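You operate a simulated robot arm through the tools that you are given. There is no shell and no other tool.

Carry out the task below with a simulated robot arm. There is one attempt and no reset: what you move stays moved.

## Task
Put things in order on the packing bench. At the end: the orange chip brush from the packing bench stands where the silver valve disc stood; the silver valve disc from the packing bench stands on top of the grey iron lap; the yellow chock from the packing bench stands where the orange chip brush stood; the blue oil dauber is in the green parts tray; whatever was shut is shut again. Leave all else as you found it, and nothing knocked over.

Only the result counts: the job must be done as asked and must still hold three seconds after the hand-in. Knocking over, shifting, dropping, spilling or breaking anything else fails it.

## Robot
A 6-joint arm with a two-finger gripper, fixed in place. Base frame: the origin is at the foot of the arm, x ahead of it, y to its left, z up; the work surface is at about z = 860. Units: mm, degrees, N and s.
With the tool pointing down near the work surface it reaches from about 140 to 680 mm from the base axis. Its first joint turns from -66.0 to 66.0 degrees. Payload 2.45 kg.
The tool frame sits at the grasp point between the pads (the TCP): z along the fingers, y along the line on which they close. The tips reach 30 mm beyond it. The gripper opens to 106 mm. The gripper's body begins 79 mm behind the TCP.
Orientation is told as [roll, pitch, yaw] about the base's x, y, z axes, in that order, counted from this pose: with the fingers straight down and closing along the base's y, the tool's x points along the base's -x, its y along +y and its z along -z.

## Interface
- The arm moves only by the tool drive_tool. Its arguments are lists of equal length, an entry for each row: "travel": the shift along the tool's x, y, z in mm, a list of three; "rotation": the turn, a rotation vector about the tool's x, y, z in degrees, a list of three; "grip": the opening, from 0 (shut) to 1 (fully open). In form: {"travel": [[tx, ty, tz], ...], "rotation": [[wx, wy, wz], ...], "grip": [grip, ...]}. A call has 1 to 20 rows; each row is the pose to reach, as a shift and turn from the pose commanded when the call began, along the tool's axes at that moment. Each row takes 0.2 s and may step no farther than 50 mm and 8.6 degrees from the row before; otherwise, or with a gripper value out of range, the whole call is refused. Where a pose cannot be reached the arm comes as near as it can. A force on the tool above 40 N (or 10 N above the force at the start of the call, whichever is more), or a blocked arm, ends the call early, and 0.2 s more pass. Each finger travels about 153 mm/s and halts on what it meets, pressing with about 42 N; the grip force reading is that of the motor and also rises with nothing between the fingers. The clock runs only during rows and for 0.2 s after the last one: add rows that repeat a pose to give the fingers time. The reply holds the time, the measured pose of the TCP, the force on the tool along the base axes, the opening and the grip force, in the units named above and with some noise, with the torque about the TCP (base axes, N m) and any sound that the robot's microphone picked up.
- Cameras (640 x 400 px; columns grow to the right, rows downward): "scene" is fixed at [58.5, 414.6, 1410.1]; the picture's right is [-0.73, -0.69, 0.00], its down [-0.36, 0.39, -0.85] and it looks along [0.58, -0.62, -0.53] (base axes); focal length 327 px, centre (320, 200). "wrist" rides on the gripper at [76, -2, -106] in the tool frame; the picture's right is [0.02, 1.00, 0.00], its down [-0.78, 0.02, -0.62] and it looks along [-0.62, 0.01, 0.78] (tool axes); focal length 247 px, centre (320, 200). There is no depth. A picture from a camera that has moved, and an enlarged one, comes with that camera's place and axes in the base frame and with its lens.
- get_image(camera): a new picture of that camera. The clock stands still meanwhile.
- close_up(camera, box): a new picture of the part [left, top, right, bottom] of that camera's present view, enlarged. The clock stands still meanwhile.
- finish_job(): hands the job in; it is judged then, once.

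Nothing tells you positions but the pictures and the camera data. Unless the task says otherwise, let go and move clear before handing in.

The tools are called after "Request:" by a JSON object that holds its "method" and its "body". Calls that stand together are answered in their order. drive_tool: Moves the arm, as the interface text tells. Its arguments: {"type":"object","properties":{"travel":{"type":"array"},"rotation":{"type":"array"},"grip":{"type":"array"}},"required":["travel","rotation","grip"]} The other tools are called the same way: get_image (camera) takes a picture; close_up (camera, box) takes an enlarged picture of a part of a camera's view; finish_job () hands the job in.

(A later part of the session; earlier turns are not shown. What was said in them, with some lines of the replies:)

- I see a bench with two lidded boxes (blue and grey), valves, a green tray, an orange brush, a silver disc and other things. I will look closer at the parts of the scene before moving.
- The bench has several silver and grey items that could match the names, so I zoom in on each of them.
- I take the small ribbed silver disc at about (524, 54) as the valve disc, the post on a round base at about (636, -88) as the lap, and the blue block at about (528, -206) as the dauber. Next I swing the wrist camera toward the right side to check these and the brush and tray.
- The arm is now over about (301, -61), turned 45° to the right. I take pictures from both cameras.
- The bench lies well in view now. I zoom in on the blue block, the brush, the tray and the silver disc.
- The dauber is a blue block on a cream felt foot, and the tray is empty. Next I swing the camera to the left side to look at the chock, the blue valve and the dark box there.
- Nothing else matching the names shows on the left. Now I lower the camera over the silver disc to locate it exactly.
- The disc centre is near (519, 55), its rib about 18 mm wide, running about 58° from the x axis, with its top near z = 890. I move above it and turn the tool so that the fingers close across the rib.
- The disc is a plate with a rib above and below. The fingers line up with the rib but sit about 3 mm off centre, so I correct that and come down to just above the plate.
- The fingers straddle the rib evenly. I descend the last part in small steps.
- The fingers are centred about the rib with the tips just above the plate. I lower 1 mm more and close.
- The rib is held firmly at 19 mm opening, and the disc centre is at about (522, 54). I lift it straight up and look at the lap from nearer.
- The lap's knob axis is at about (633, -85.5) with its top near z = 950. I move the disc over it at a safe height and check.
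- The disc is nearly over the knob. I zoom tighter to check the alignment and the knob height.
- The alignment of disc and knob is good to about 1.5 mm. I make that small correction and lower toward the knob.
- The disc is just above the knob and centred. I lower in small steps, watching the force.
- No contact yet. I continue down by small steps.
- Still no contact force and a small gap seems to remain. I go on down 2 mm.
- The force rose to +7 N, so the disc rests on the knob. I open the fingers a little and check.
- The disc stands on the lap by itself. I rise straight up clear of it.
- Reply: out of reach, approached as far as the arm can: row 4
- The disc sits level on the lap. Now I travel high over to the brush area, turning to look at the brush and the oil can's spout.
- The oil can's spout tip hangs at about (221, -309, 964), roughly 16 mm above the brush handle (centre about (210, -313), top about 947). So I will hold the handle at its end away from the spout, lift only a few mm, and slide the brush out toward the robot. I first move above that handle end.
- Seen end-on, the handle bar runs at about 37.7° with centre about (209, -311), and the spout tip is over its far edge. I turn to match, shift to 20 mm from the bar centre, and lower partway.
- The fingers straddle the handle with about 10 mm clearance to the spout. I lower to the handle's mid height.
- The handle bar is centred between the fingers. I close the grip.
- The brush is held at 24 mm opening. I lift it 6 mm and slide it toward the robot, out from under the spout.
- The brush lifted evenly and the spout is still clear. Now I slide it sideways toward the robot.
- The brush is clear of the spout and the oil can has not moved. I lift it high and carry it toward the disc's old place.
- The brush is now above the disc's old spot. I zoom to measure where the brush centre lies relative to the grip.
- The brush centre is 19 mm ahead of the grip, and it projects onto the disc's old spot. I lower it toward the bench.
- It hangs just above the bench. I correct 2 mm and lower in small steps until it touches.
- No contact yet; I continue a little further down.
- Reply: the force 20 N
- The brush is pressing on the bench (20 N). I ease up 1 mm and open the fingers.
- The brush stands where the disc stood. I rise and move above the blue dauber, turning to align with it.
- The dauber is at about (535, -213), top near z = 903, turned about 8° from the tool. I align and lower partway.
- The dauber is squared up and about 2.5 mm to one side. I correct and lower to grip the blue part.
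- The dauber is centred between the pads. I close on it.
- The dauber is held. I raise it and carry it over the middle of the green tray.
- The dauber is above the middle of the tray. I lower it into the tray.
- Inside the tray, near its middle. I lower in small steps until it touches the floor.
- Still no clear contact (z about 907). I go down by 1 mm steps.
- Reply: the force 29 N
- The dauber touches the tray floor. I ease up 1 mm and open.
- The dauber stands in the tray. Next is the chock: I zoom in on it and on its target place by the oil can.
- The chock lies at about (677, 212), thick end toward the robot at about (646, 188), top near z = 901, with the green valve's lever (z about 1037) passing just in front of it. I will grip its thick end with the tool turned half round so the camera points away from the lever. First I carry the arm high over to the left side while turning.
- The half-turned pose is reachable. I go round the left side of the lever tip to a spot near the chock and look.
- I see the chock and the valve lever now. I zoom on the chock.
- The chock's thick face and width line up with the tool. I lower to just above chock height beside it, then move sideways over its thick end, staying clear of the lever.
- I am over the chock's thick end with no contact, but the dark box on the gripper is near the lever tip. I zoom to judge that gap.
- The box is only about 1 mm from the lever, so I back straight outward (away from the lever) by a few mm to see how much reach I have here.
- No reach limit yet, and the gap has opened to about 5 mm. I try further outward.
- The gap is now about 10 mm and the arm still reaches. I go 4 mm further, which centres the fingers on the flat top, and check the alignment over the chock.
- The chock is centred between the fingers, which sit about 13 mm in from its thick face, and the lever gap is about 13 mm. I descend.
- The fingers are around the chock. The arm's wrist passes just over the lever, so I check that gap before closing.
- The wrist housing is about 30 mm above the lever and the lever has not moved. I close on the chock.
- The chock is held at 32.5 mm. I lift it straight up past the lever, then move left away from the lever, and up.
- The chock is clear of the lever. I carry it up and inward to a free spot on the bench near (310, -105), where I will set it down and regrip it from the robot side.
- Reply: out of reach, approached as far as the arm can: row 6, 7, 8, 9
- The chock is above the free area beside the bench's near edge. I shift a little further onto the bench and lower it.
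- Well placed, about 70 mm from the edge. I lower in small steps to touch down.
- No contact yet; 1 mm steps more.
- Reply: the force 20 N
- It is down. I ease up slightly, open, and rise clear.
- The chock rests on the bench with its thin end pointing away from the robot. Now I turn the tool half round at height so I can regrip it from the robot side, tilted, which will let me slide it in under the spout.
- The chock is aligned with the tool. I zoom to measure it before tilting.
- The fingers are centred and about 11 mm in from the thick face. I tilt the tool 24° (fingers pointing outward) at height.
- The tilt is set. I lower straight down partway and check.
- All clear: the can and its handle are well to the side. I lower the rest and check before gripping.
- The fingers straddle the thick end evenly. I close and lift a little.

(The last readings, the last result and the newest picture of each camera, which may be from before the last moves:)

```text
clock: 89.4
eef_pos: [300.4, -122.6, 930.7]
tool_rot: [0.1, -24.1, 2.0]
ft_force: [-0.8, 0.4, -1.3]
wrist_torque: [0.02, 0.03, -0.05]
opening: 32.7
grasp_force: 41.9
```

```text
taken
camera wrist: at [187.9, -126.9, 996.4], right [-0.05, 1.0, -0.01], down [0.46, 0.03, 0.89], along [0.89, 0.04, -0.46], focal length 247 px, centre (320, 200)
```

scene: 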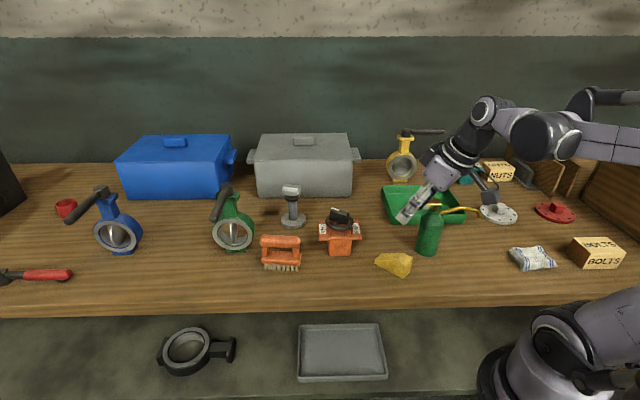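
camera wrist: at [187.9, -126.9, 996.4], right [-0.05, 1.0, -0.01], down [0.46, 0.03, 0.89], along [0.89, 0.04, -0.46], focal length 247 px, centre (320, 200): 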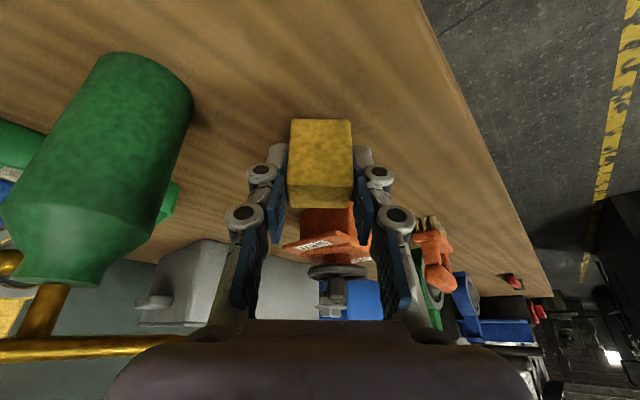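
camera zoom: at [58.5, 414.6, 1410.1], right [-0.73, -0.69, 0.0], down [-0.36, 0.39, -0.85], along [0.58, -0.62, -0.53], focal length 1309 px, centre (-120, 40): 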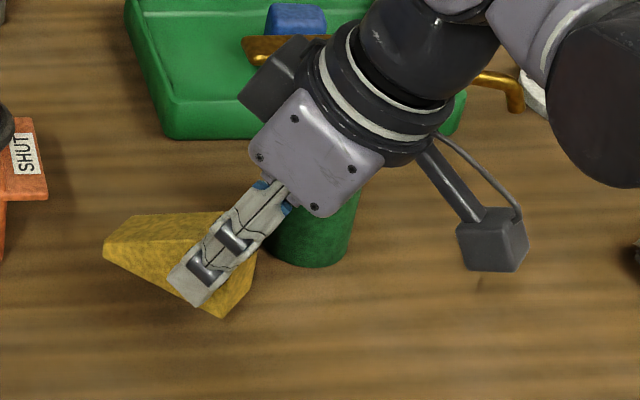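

The chock is held level. I pull it back toward the robot a bit, then turn it so its thin end points outward toward the brush's old place.

Request:
{"method": "drive_tool", "body": {"travel": [[19, 4, -14], [38, 9, -28], [57.8, 13, -42.2], [57.8, 13, -42.2]], "rotation": [[0, 0, 0], [0, 0, 0], [0, 0, 0], [0, 0, 0]], "grip": [0.15, 0.15, 0.15, 0.15]}}

Request:
{"method": "drive_tool", "body": {"travel": [[0, 0, 0], [0, 0, 0], [0, 0, 0], [0, 0, 0], [0, 0, 0], [0, 0, 0], [0, 0, 0], [0, 0, 0]], "rotation": [[3.16, 0, 7.09], [6.31, 0, 14.17], [9.47, 0, 21.26], [12.63, 0, 28.34], [15.79, 0, 35.43], [18.94, 0, 42.51], [22.1, 0, 49.6], [22.1, 0, 49.6]], "grip": [0.15, 0.15, 0.15, 0.15, 0.15, 0.15, 0.15, 0.15]}}

Request:
{"method": "get_image", "body": {"camera": "scene"}}

Request:
{"method": "get_image", "body": {"camera": "wrist"}}

```text
clock: 90.4
eef_pos: [230.6, -111.3, 945.3]
tool_rot: [0.1, -24.1, 2.1]
ft_force: [-0.4, 0.3, -0.8]
wrist_torque: [-0.01, 0.01, 0.02]
opening: 33.1
grasp_force: 42.0
```

```text
clock: 92.2
eef_pos: [231.1, -110.2, 945.5]
tool_rot: [0.1, -24.0, -52.4]
ft_force: [1.5, 0.0, -1.1]
wrist_torque: [0.0, 0.01, -0.01]
opening: 32.8
grasp_force: 41.6
```

```text
taken
```

scene: 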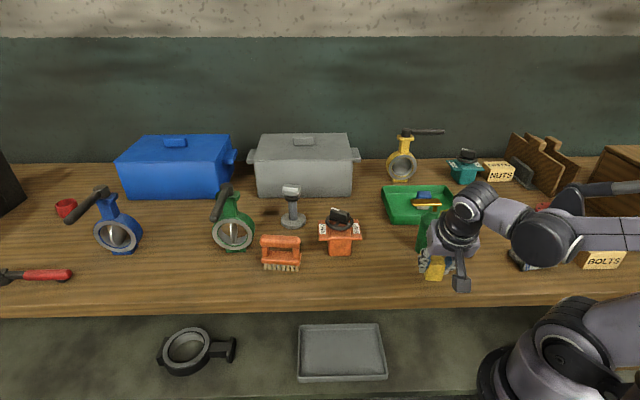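

```text
taken
camera wrist: at [160.7, -22.1, 1011.0], right [0.78, 0.63, -0.01], down [0.29, -0.36, 0.89], along [0.55, -0.69, -0.46], focal length 247 px, centre (320, 200)
```

wrist: 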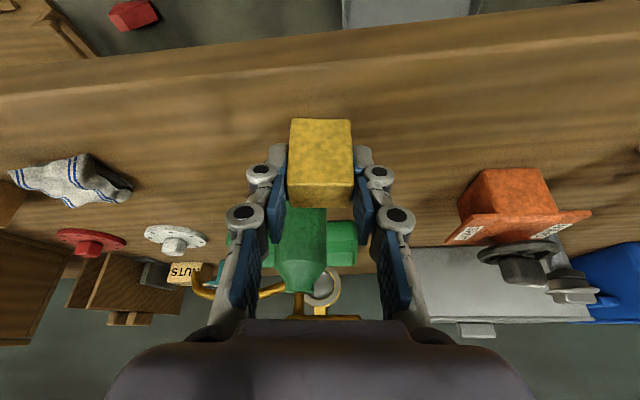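

The orientation is right, with the chock pointing outward. I move it sideways, then forward to about 60 mm short of the brush's old place.

Request:
{"method": "drive_tool", "body": {"travel": [[0, -35, 0], [0, -70, 0], [0, -105, 0], [0, -140, 0], [-11, -140, 10.3], [-22, -140, 20.7], [-33, -140, 31], [-43.9, -140, 41.4], [-43.9, -140, 41.4]], "rotation": [[0, 0, 0], [0, 0, 0], [0, 0, 0], [0, 0, 0], [0, 0, 0], [0, 0, 0], [0, 0, 0], [0, 0, 0], [0, 0, 0]], "grip": [0.15, 0.15, 0.15, 0.15, 0.15, 0.15, 0.15, 0.15, 0.15]}}

Request:
{"method": "get_image", "body": {"camera": "wrist"}}

Request:
{"method": "close_up", "body": {"camera": "scene", "box": [400, 180, 540, 290]}}

```text
clock: 94.2
eef_pos: [154.6, -241.4, 924.9]
tool_rot: [0.1, -24.1, -52.4]
ft_force: [0.6, 0.1, -0.5]
wrist_torque: [-0.03, -0.01, -0.01]
opening: 32.7
grasp_force: 42.3
```

```text
taken
camera wrist: at [84.0, -152.7, 991.1], right [0.78, 0.63, -0.01], down [0.29, -0.36, 0.89], along [0.55, -0.69, -0.46], focal length 247 px, centre (320, 200)
```

wrist: 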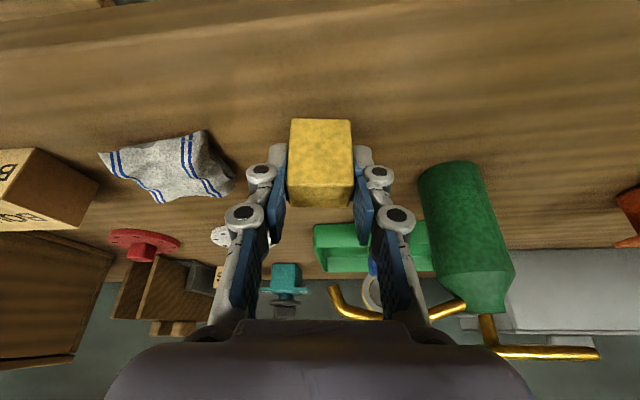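

```text
3.64 times, centred on (470, 235) of scene
camera zoom: at [58.5, 414.6, 1410.1], right [-0.73, -0.69, 0.0], down [-0.36, 0.39, -0.85], along [0.58, -0.62, -0.53], focal length 1190 px, centre (-226, 73)
```

zoom: 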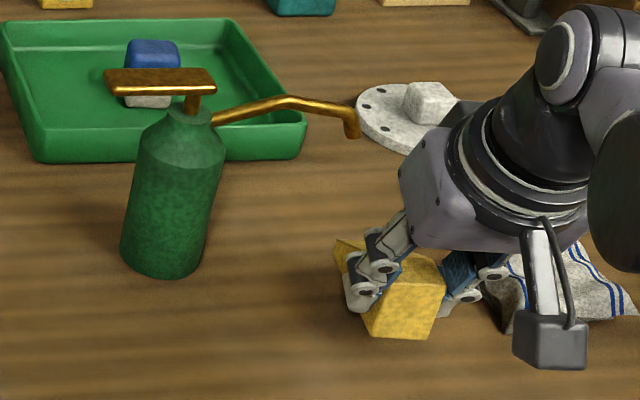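

The spout tip projects exactly where I computed it, well above the chock's path. I lower the chock to about 7 mm above the bench and slide it forward under the spout.

Request:
{"method": "drive_tool", "body": {"travel": [[3.7, 0, 8.2], [7.3, 0, 16.4], [-3.7, 0, 21.3], [-14.6, 0.2, 26.2], [-25.6, 0.3, 31], [-36.5, 0.5, 35.9], [-47.5, 0.7, 40.8], [-47.5, 0.7, 40.8]], "rotation": [[0, 0, 0], [0, 0, 0], [0, 0, 0], [0, 0, 0], [0, 0, 0], [0, 0, 0], [0, 0, 0], [0, 0, 0]], "grip": [0.15, 0.15, 0.15, 0.15, 0.15, 0.15, 0.15, 0.15]}}

Request:
{"method": "get_image", "body": {"camera": "wrist"}}

Request:
{"method": "close_up", "body": {"camera": "scene", "box": [400, 180, 540, 290]}}

```text
clock: 96.0
eef_pos: [191.7, -287.9, 907.7]
tool_rot: [0.1, -24.0, -52.5]
ft_force: [0.3, -0.1, -1.2]
wrist_torque: [0.0, 0.03, 0.01]
opening: 33.0
grasp_force: 41.7
```

```text
taken
camera wrist: at [121.9, -199.7, 973.3], right [0.78, 0.63, -0.01], down [0.29, -0.36, 0.89], along [0.55, -0.69, -0.46], focal length 247 px, centre (320, 200)
```

wrist: 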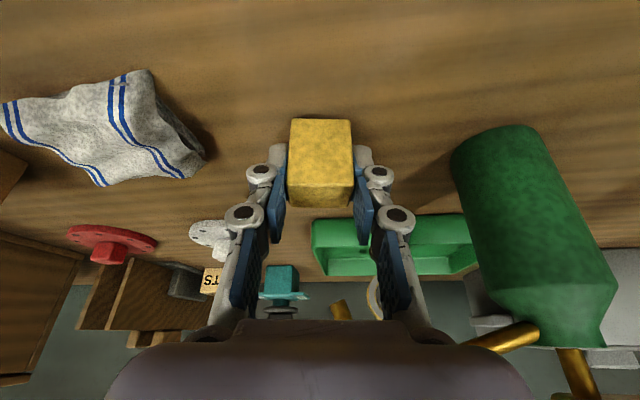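

```text
3.64 times, centred on (470, 235) of scene
camera zoom: at [58.5, 414.6, 1410.1], right [-0.73, -0.69, 0.0], down [-0.36, 0.39, -0.85], along [0.58, -0.62, -0.53], focal length 1190 px, centre (-226, 73)
```

zoom: 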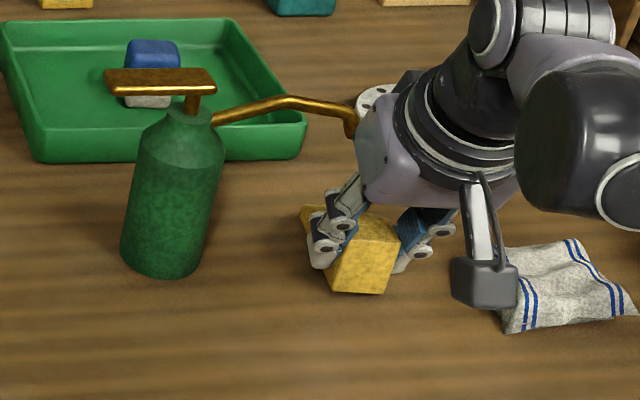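

The chock is in place under the spout with nothing touched. I lower it in small steps.

Request:
{"method": "drive_tool", "body": {"travel": [[0.7, 0, 1.6], [1.4, 0, 3.2], [2.1, 0, 4.8]], "rotation": [[0, 0, 0], [0, 0, 0], [0, 0, 0]], "grip": [0.15, 0.15, 0.15]}}

Request:
{"method": "drive_tool", "body": {"travel": [[0.35, 0, 0.75], [0.65, 0, 1.5]], "rotation": [[0, 0, 0], [0, 0, 0]], "grip": [0.15, 0.15]}}

```text
clock: 96.8
eef_pos: [193.3, -288.5, 901.8]
tool_rot: [0.1, -24.0, -52.4]
ft_force: [-0.2, -0.1, -0.8]
wrist_torque: [0.05, 0.0, 0.01]
opening: 32.7
grasp_force: 42.2
```

```text
clock: 97.4
eef_pos: [192.4, -287.9, 901.2]
tool_rot: [0.0, -24.0, -52.5]
ft_force: [-3.4, 2.9, 11.6]
wrist_torque: [-0.58, -0.33, -0.05]
opening: 32.7
grasp_force: 42.2
```

The thin end touches first, so only a very small drop remains. I lower 0.6 mm more and open the fingers.

Request:
{"method": "drive_tool", "body": {"travel": [[0.25, 0, 0.55], [0.25, 0, 0.55]], "rotation": [[0, 0, 0], [0, 0, 0]], "grip": [0.15, 0.15]}}

Request:
{"method": "drive_tool", "body": {"travel": [[0, 0, 0], [0, 0, 0], [0, 0, 0], [0, 0, 0], [0, 0, 0]], "rotation": [[0, 0, 0], [0, 0, 0], [0, 0, 0], [0, 0, 0], [0, 0, 0]], "grip": [0.34, 0.38, 0.42, 0.48, 0.5]}}

Request:
{"method": "close_up", "body": {"camera": "scene", "box": [400, 180, 540, 290]}}

Request:
{"method": "close_up", "body": {"camera": "wrist", "box": [230, 90, 410, 240]}}

```text
clock: 98.0
eef_pos: [191.0, -288.5, 900.1]
tool_rot: [0.1, -24.1, -52.3]
ft_force: [-3.9, 6.2, 29.7]
wrist_torque: [-0.48, -0.39, 0.04]
opening: 32.6
grasp_force: 41.9
```

```text
clock: 99.2
eef_pos: [192.3, -288.5, 900.6]
tool_rot: [0.2, -24.0, -52.4]
ft_force: [-0.5, -0.1, 0.1]
wrist_torque: [-0.01, -0.03, -0.01]
opening: 53.1
grasp_force: 0.1
```

```text
3.64 times, centred on (470, 235) of scene
camera zoom: at [58.5, 414.6, 1410.1], right [-0.73, -0.69, 0.0], down [-0.36, 0.39, -0.85], along [0.58, -0.62, -0.53], focal length 1190 px, centre (-226, 73)
```

zoom: 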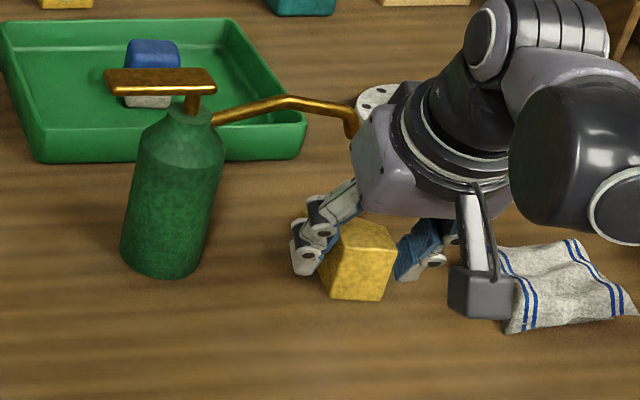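

```text
2.67 times, centred on (320, 165) of wrist
camera zoom: at [122.0, -200.0, 965.7], right [0.78, 0.63, -0.01], down [0.29, -0.36, 0.89], along [0.55, -0.69, -0.46], focal length 659 px, centre (320, 293)
```

zoom: 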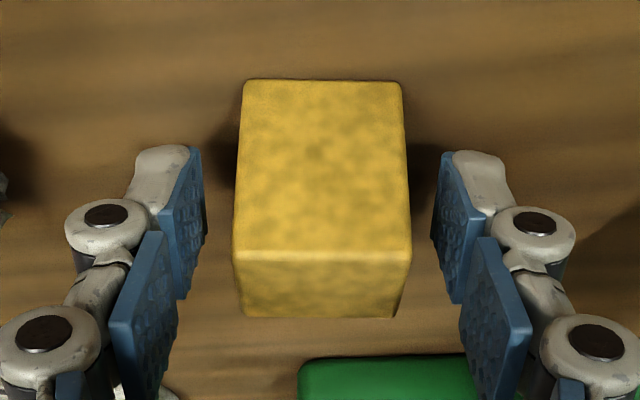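

The chock stands free. I back the hand out toward the robot along the same way, then rise.

Request:
{"method": "drive_tool", "body": {"travel": [[12, 0, -5.3], [27, 0, -12], [43, 0, -19.2], [59.4, 0, -26.5], [59.4, 0, -26.5]], "rotation": [[0, 0, 0], [0, 0, 0], [0, 0, 0], [0, 0, 0], [0, 0, 0]], "grip": [0.5, 0.5, 0.5, 0.5, 0.5]}}

Request:
{"method": "drive_tool", "body": {"travel": [[-12, 0, -27], [-24, 0, -54], [-36, 0, -81], [-48.8, 0, -109.6], [-48.8, 0, -109.6]], "rotation": [[0, 0, 0], [0, 0, 0], [0, 0, 0], [0, 0, 0], [0, 0, 0]], "grip": [0.5, 0.5, 0.5, 0.5, 0.5]}}

Request:
{"method": "get_image", "body": {"camera": "scene"}}

Request:
{"method": "get_image", "body": {"camera": "wrist"}}

```text
clock: 100.4
eef_pos: [153.0, -237.4, 900.0]
tool_rot: [0.0, -24.0, -52.4]
ft_force: [0.2, 0.2, -0.1]
wrist_torque: [0.04, -0.02, 0.01]
opening: 53.1
grasp_force: 0.1
```

```text
clock: 101.6
eef_pos: [153.2, -236.5, 1019.3]
tool_rot: [0.1, -24.0, -52.4]
ft_force: [0.1, -0.2, -0.2]
wrist_torque: [-0.04, -0.03, 0.01]
opening: 53.0
grasp_force: 0.2
```

```text
taken
```

scene: 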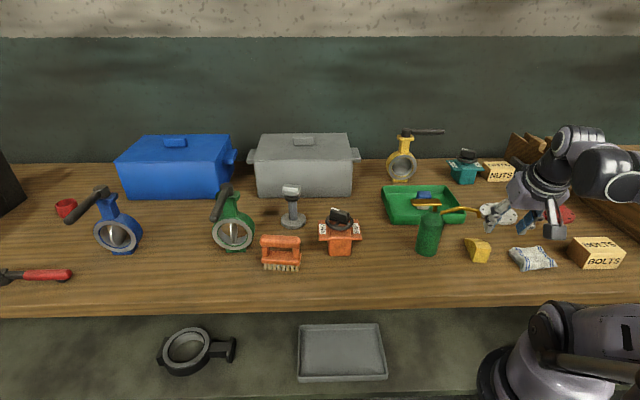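

```text
taken
camera wrist: at [81.9, -148.4, 1086.1], right [0.78, 0.63, -0.01], down [0.29, -0.36, 0.89], along [0.55, -0.69, -0.46], focal length 247 px, centre (320, 200)
```

wrist: 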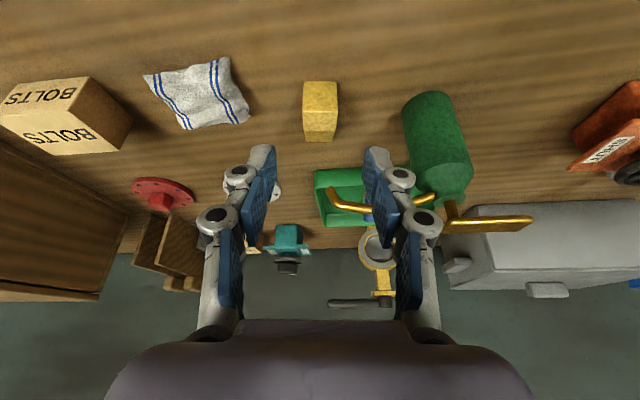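

The chock stands under the spout where the brush was, and the rest looks unchanged. I verify positions by zooming in on each result.

Request:
{"method": "close_up", "body": {"camera": "scene", "box": [440, 215, 520, 275]}}

Request:
{"method": "close_up", "body": {"camera": "scene", "box": [240, 170, 370, 290]}}

Request:
{"method": "close_up", "body": {"camera": "scene", "box": [0, 120, 240, 290]}}

Request:
{"method": "close_up", "body": {"camera": "scene", "box": [360, 120, 600, 290]}}

```text
6.67 times, centred on (480, 245) of scene
camera zoom: at [58.5, 414.7, 1410.1], right [-0.73, -0.69, 0.0], down [-0.36, 0.39, -0.85], along [0.58, -0.62, -0.53], focal length 2181 px, centre (-747, -100)
```

zoom: 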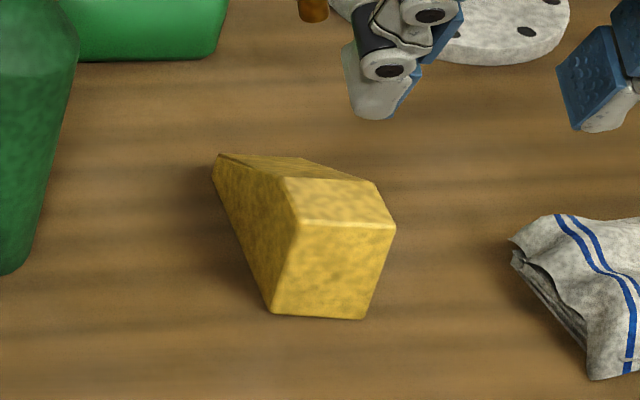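

```text
3.33 times, centred on (305, 230) of scene
camera zoom: at [58.5, 414.7, 1410.1], right [-0.73, -0.69, 0.0], down [-0.36, 0.39, -0.85], along [0.58, -0.62, -0.53], focal length 1091 px, centre (370, 100)
```

zoom: 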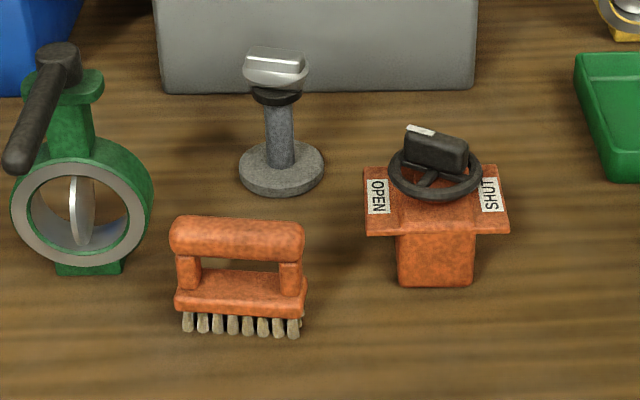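

```text
2.35 times, centred on (120, 205) of scene
camera zoom: at [58.5, 414.7, 1410.1], right [-0.73, -0.69, 0.0], down [-0.36, 0.39, -0.85], along [0.58, -0.62, -0.53], focal length 770 px, centre (791, 188)
```

zoom: 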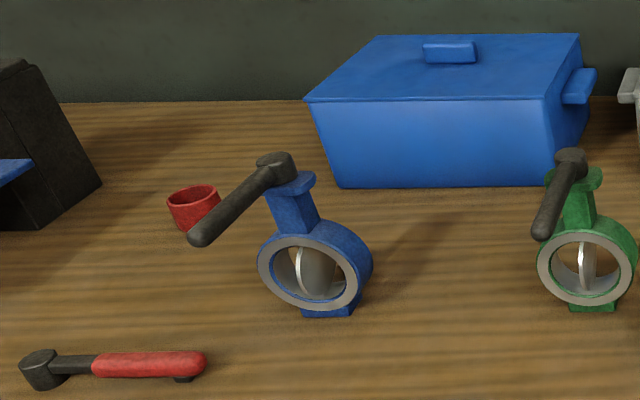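

```text
2.35 times, centred on (480, 205) of scene
camera zoom: at [58.5, 414.7, 1410.1], right [-0.73, -0.69, 0.0], down [-0.36, 0.39, -0.85], along [0.58, -0.62, -0.53], focal length 770 px, centre (-56, 188)
```

zoom: 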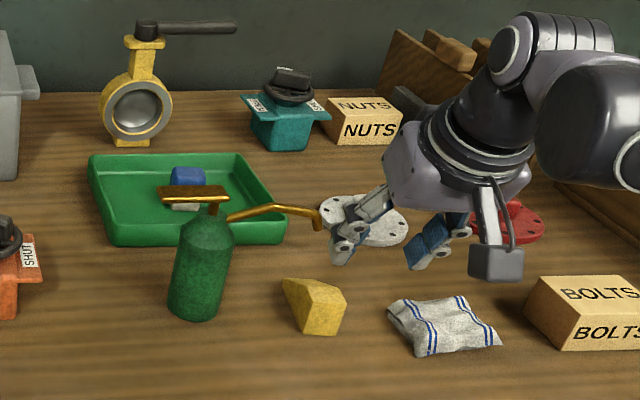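

Everything sits as asked: disc on the lap, brush on the disc's spot, chock on the brush's spot (within about 3 mm), dauber in the tray, and nothing else has moved or was opened. I raise the empty hand a little more, well clear, before handing in.

Request:
{"method": "drive_tool", "body": {"travel": [[-8, 0, -18], [-16, 0, -37], [-24, 0, -55], [-24, 0, -55], [-24, 0, -55]], "rotation": [[0, 0, 0], [0, 0, 0], [0, 0, 0], [0, 0, 0], [0, 0, 0]], "grip": [0.5, 0.5, 0.5, 0.5, 0.5]}}

Request:
{"method": "get_image", "body": {"camera": "scene"}}

```text
clock: 102.8
eef_pos: [151.8, -236.2, 1080.3]
tool_rot: [0.1, -24.0, -52.4]
ft_force: [0.4, -0.1, -0.7]
wrist_torque: [0.02, -0.03, -0.01]
opening: 53.1
grasp_force: 0.0
```

```text
taken
```

scene: 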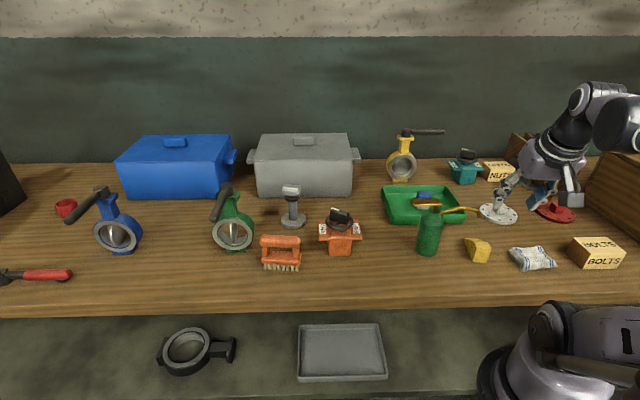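

The bench is in order: the disc is on the lap, the brush is in the disc's place, the chock is in the brush's place and the dauber is in the green tray. Nothing shut was opened, and the hand is empty and clear. I hand the job in.

Request:
{"method": "finish_job", "body": {}}

```text
The job is handed in.
```

The job is handed in. I don't yet know how it was judged. In the last pictures everything was where the task asked, and nothing had tipped over or shifted.

- **Silver valve disc:** it stands level on top of the grey iron lap. I took the small ribbed silver disc as the valve disc and the post on a round base as the lap; the larger bolted plates looked like pipe covers.
- **Orange chip brush:** it stands upright on the disc's old spot, within about 5 mm by my estimate.
- **Yellow chock:** it stands on the brush's old spot, within about 5 mm, under the oil can's spout. I set it down once on a free part of the bench and gripped it again so I could slide it in under the spout.
- **Blue oil dauber:** it stands in the green parts tray. I took the blue block with the cream felt foot as the dauber.
- **Shut things:** I opened nothing, so nothing needed shutting again.

The gripper passed within about 1 mm of the green valve's lever while I was lining up on the chock. The lever shows no movement in the pictures, and I felt no contact.
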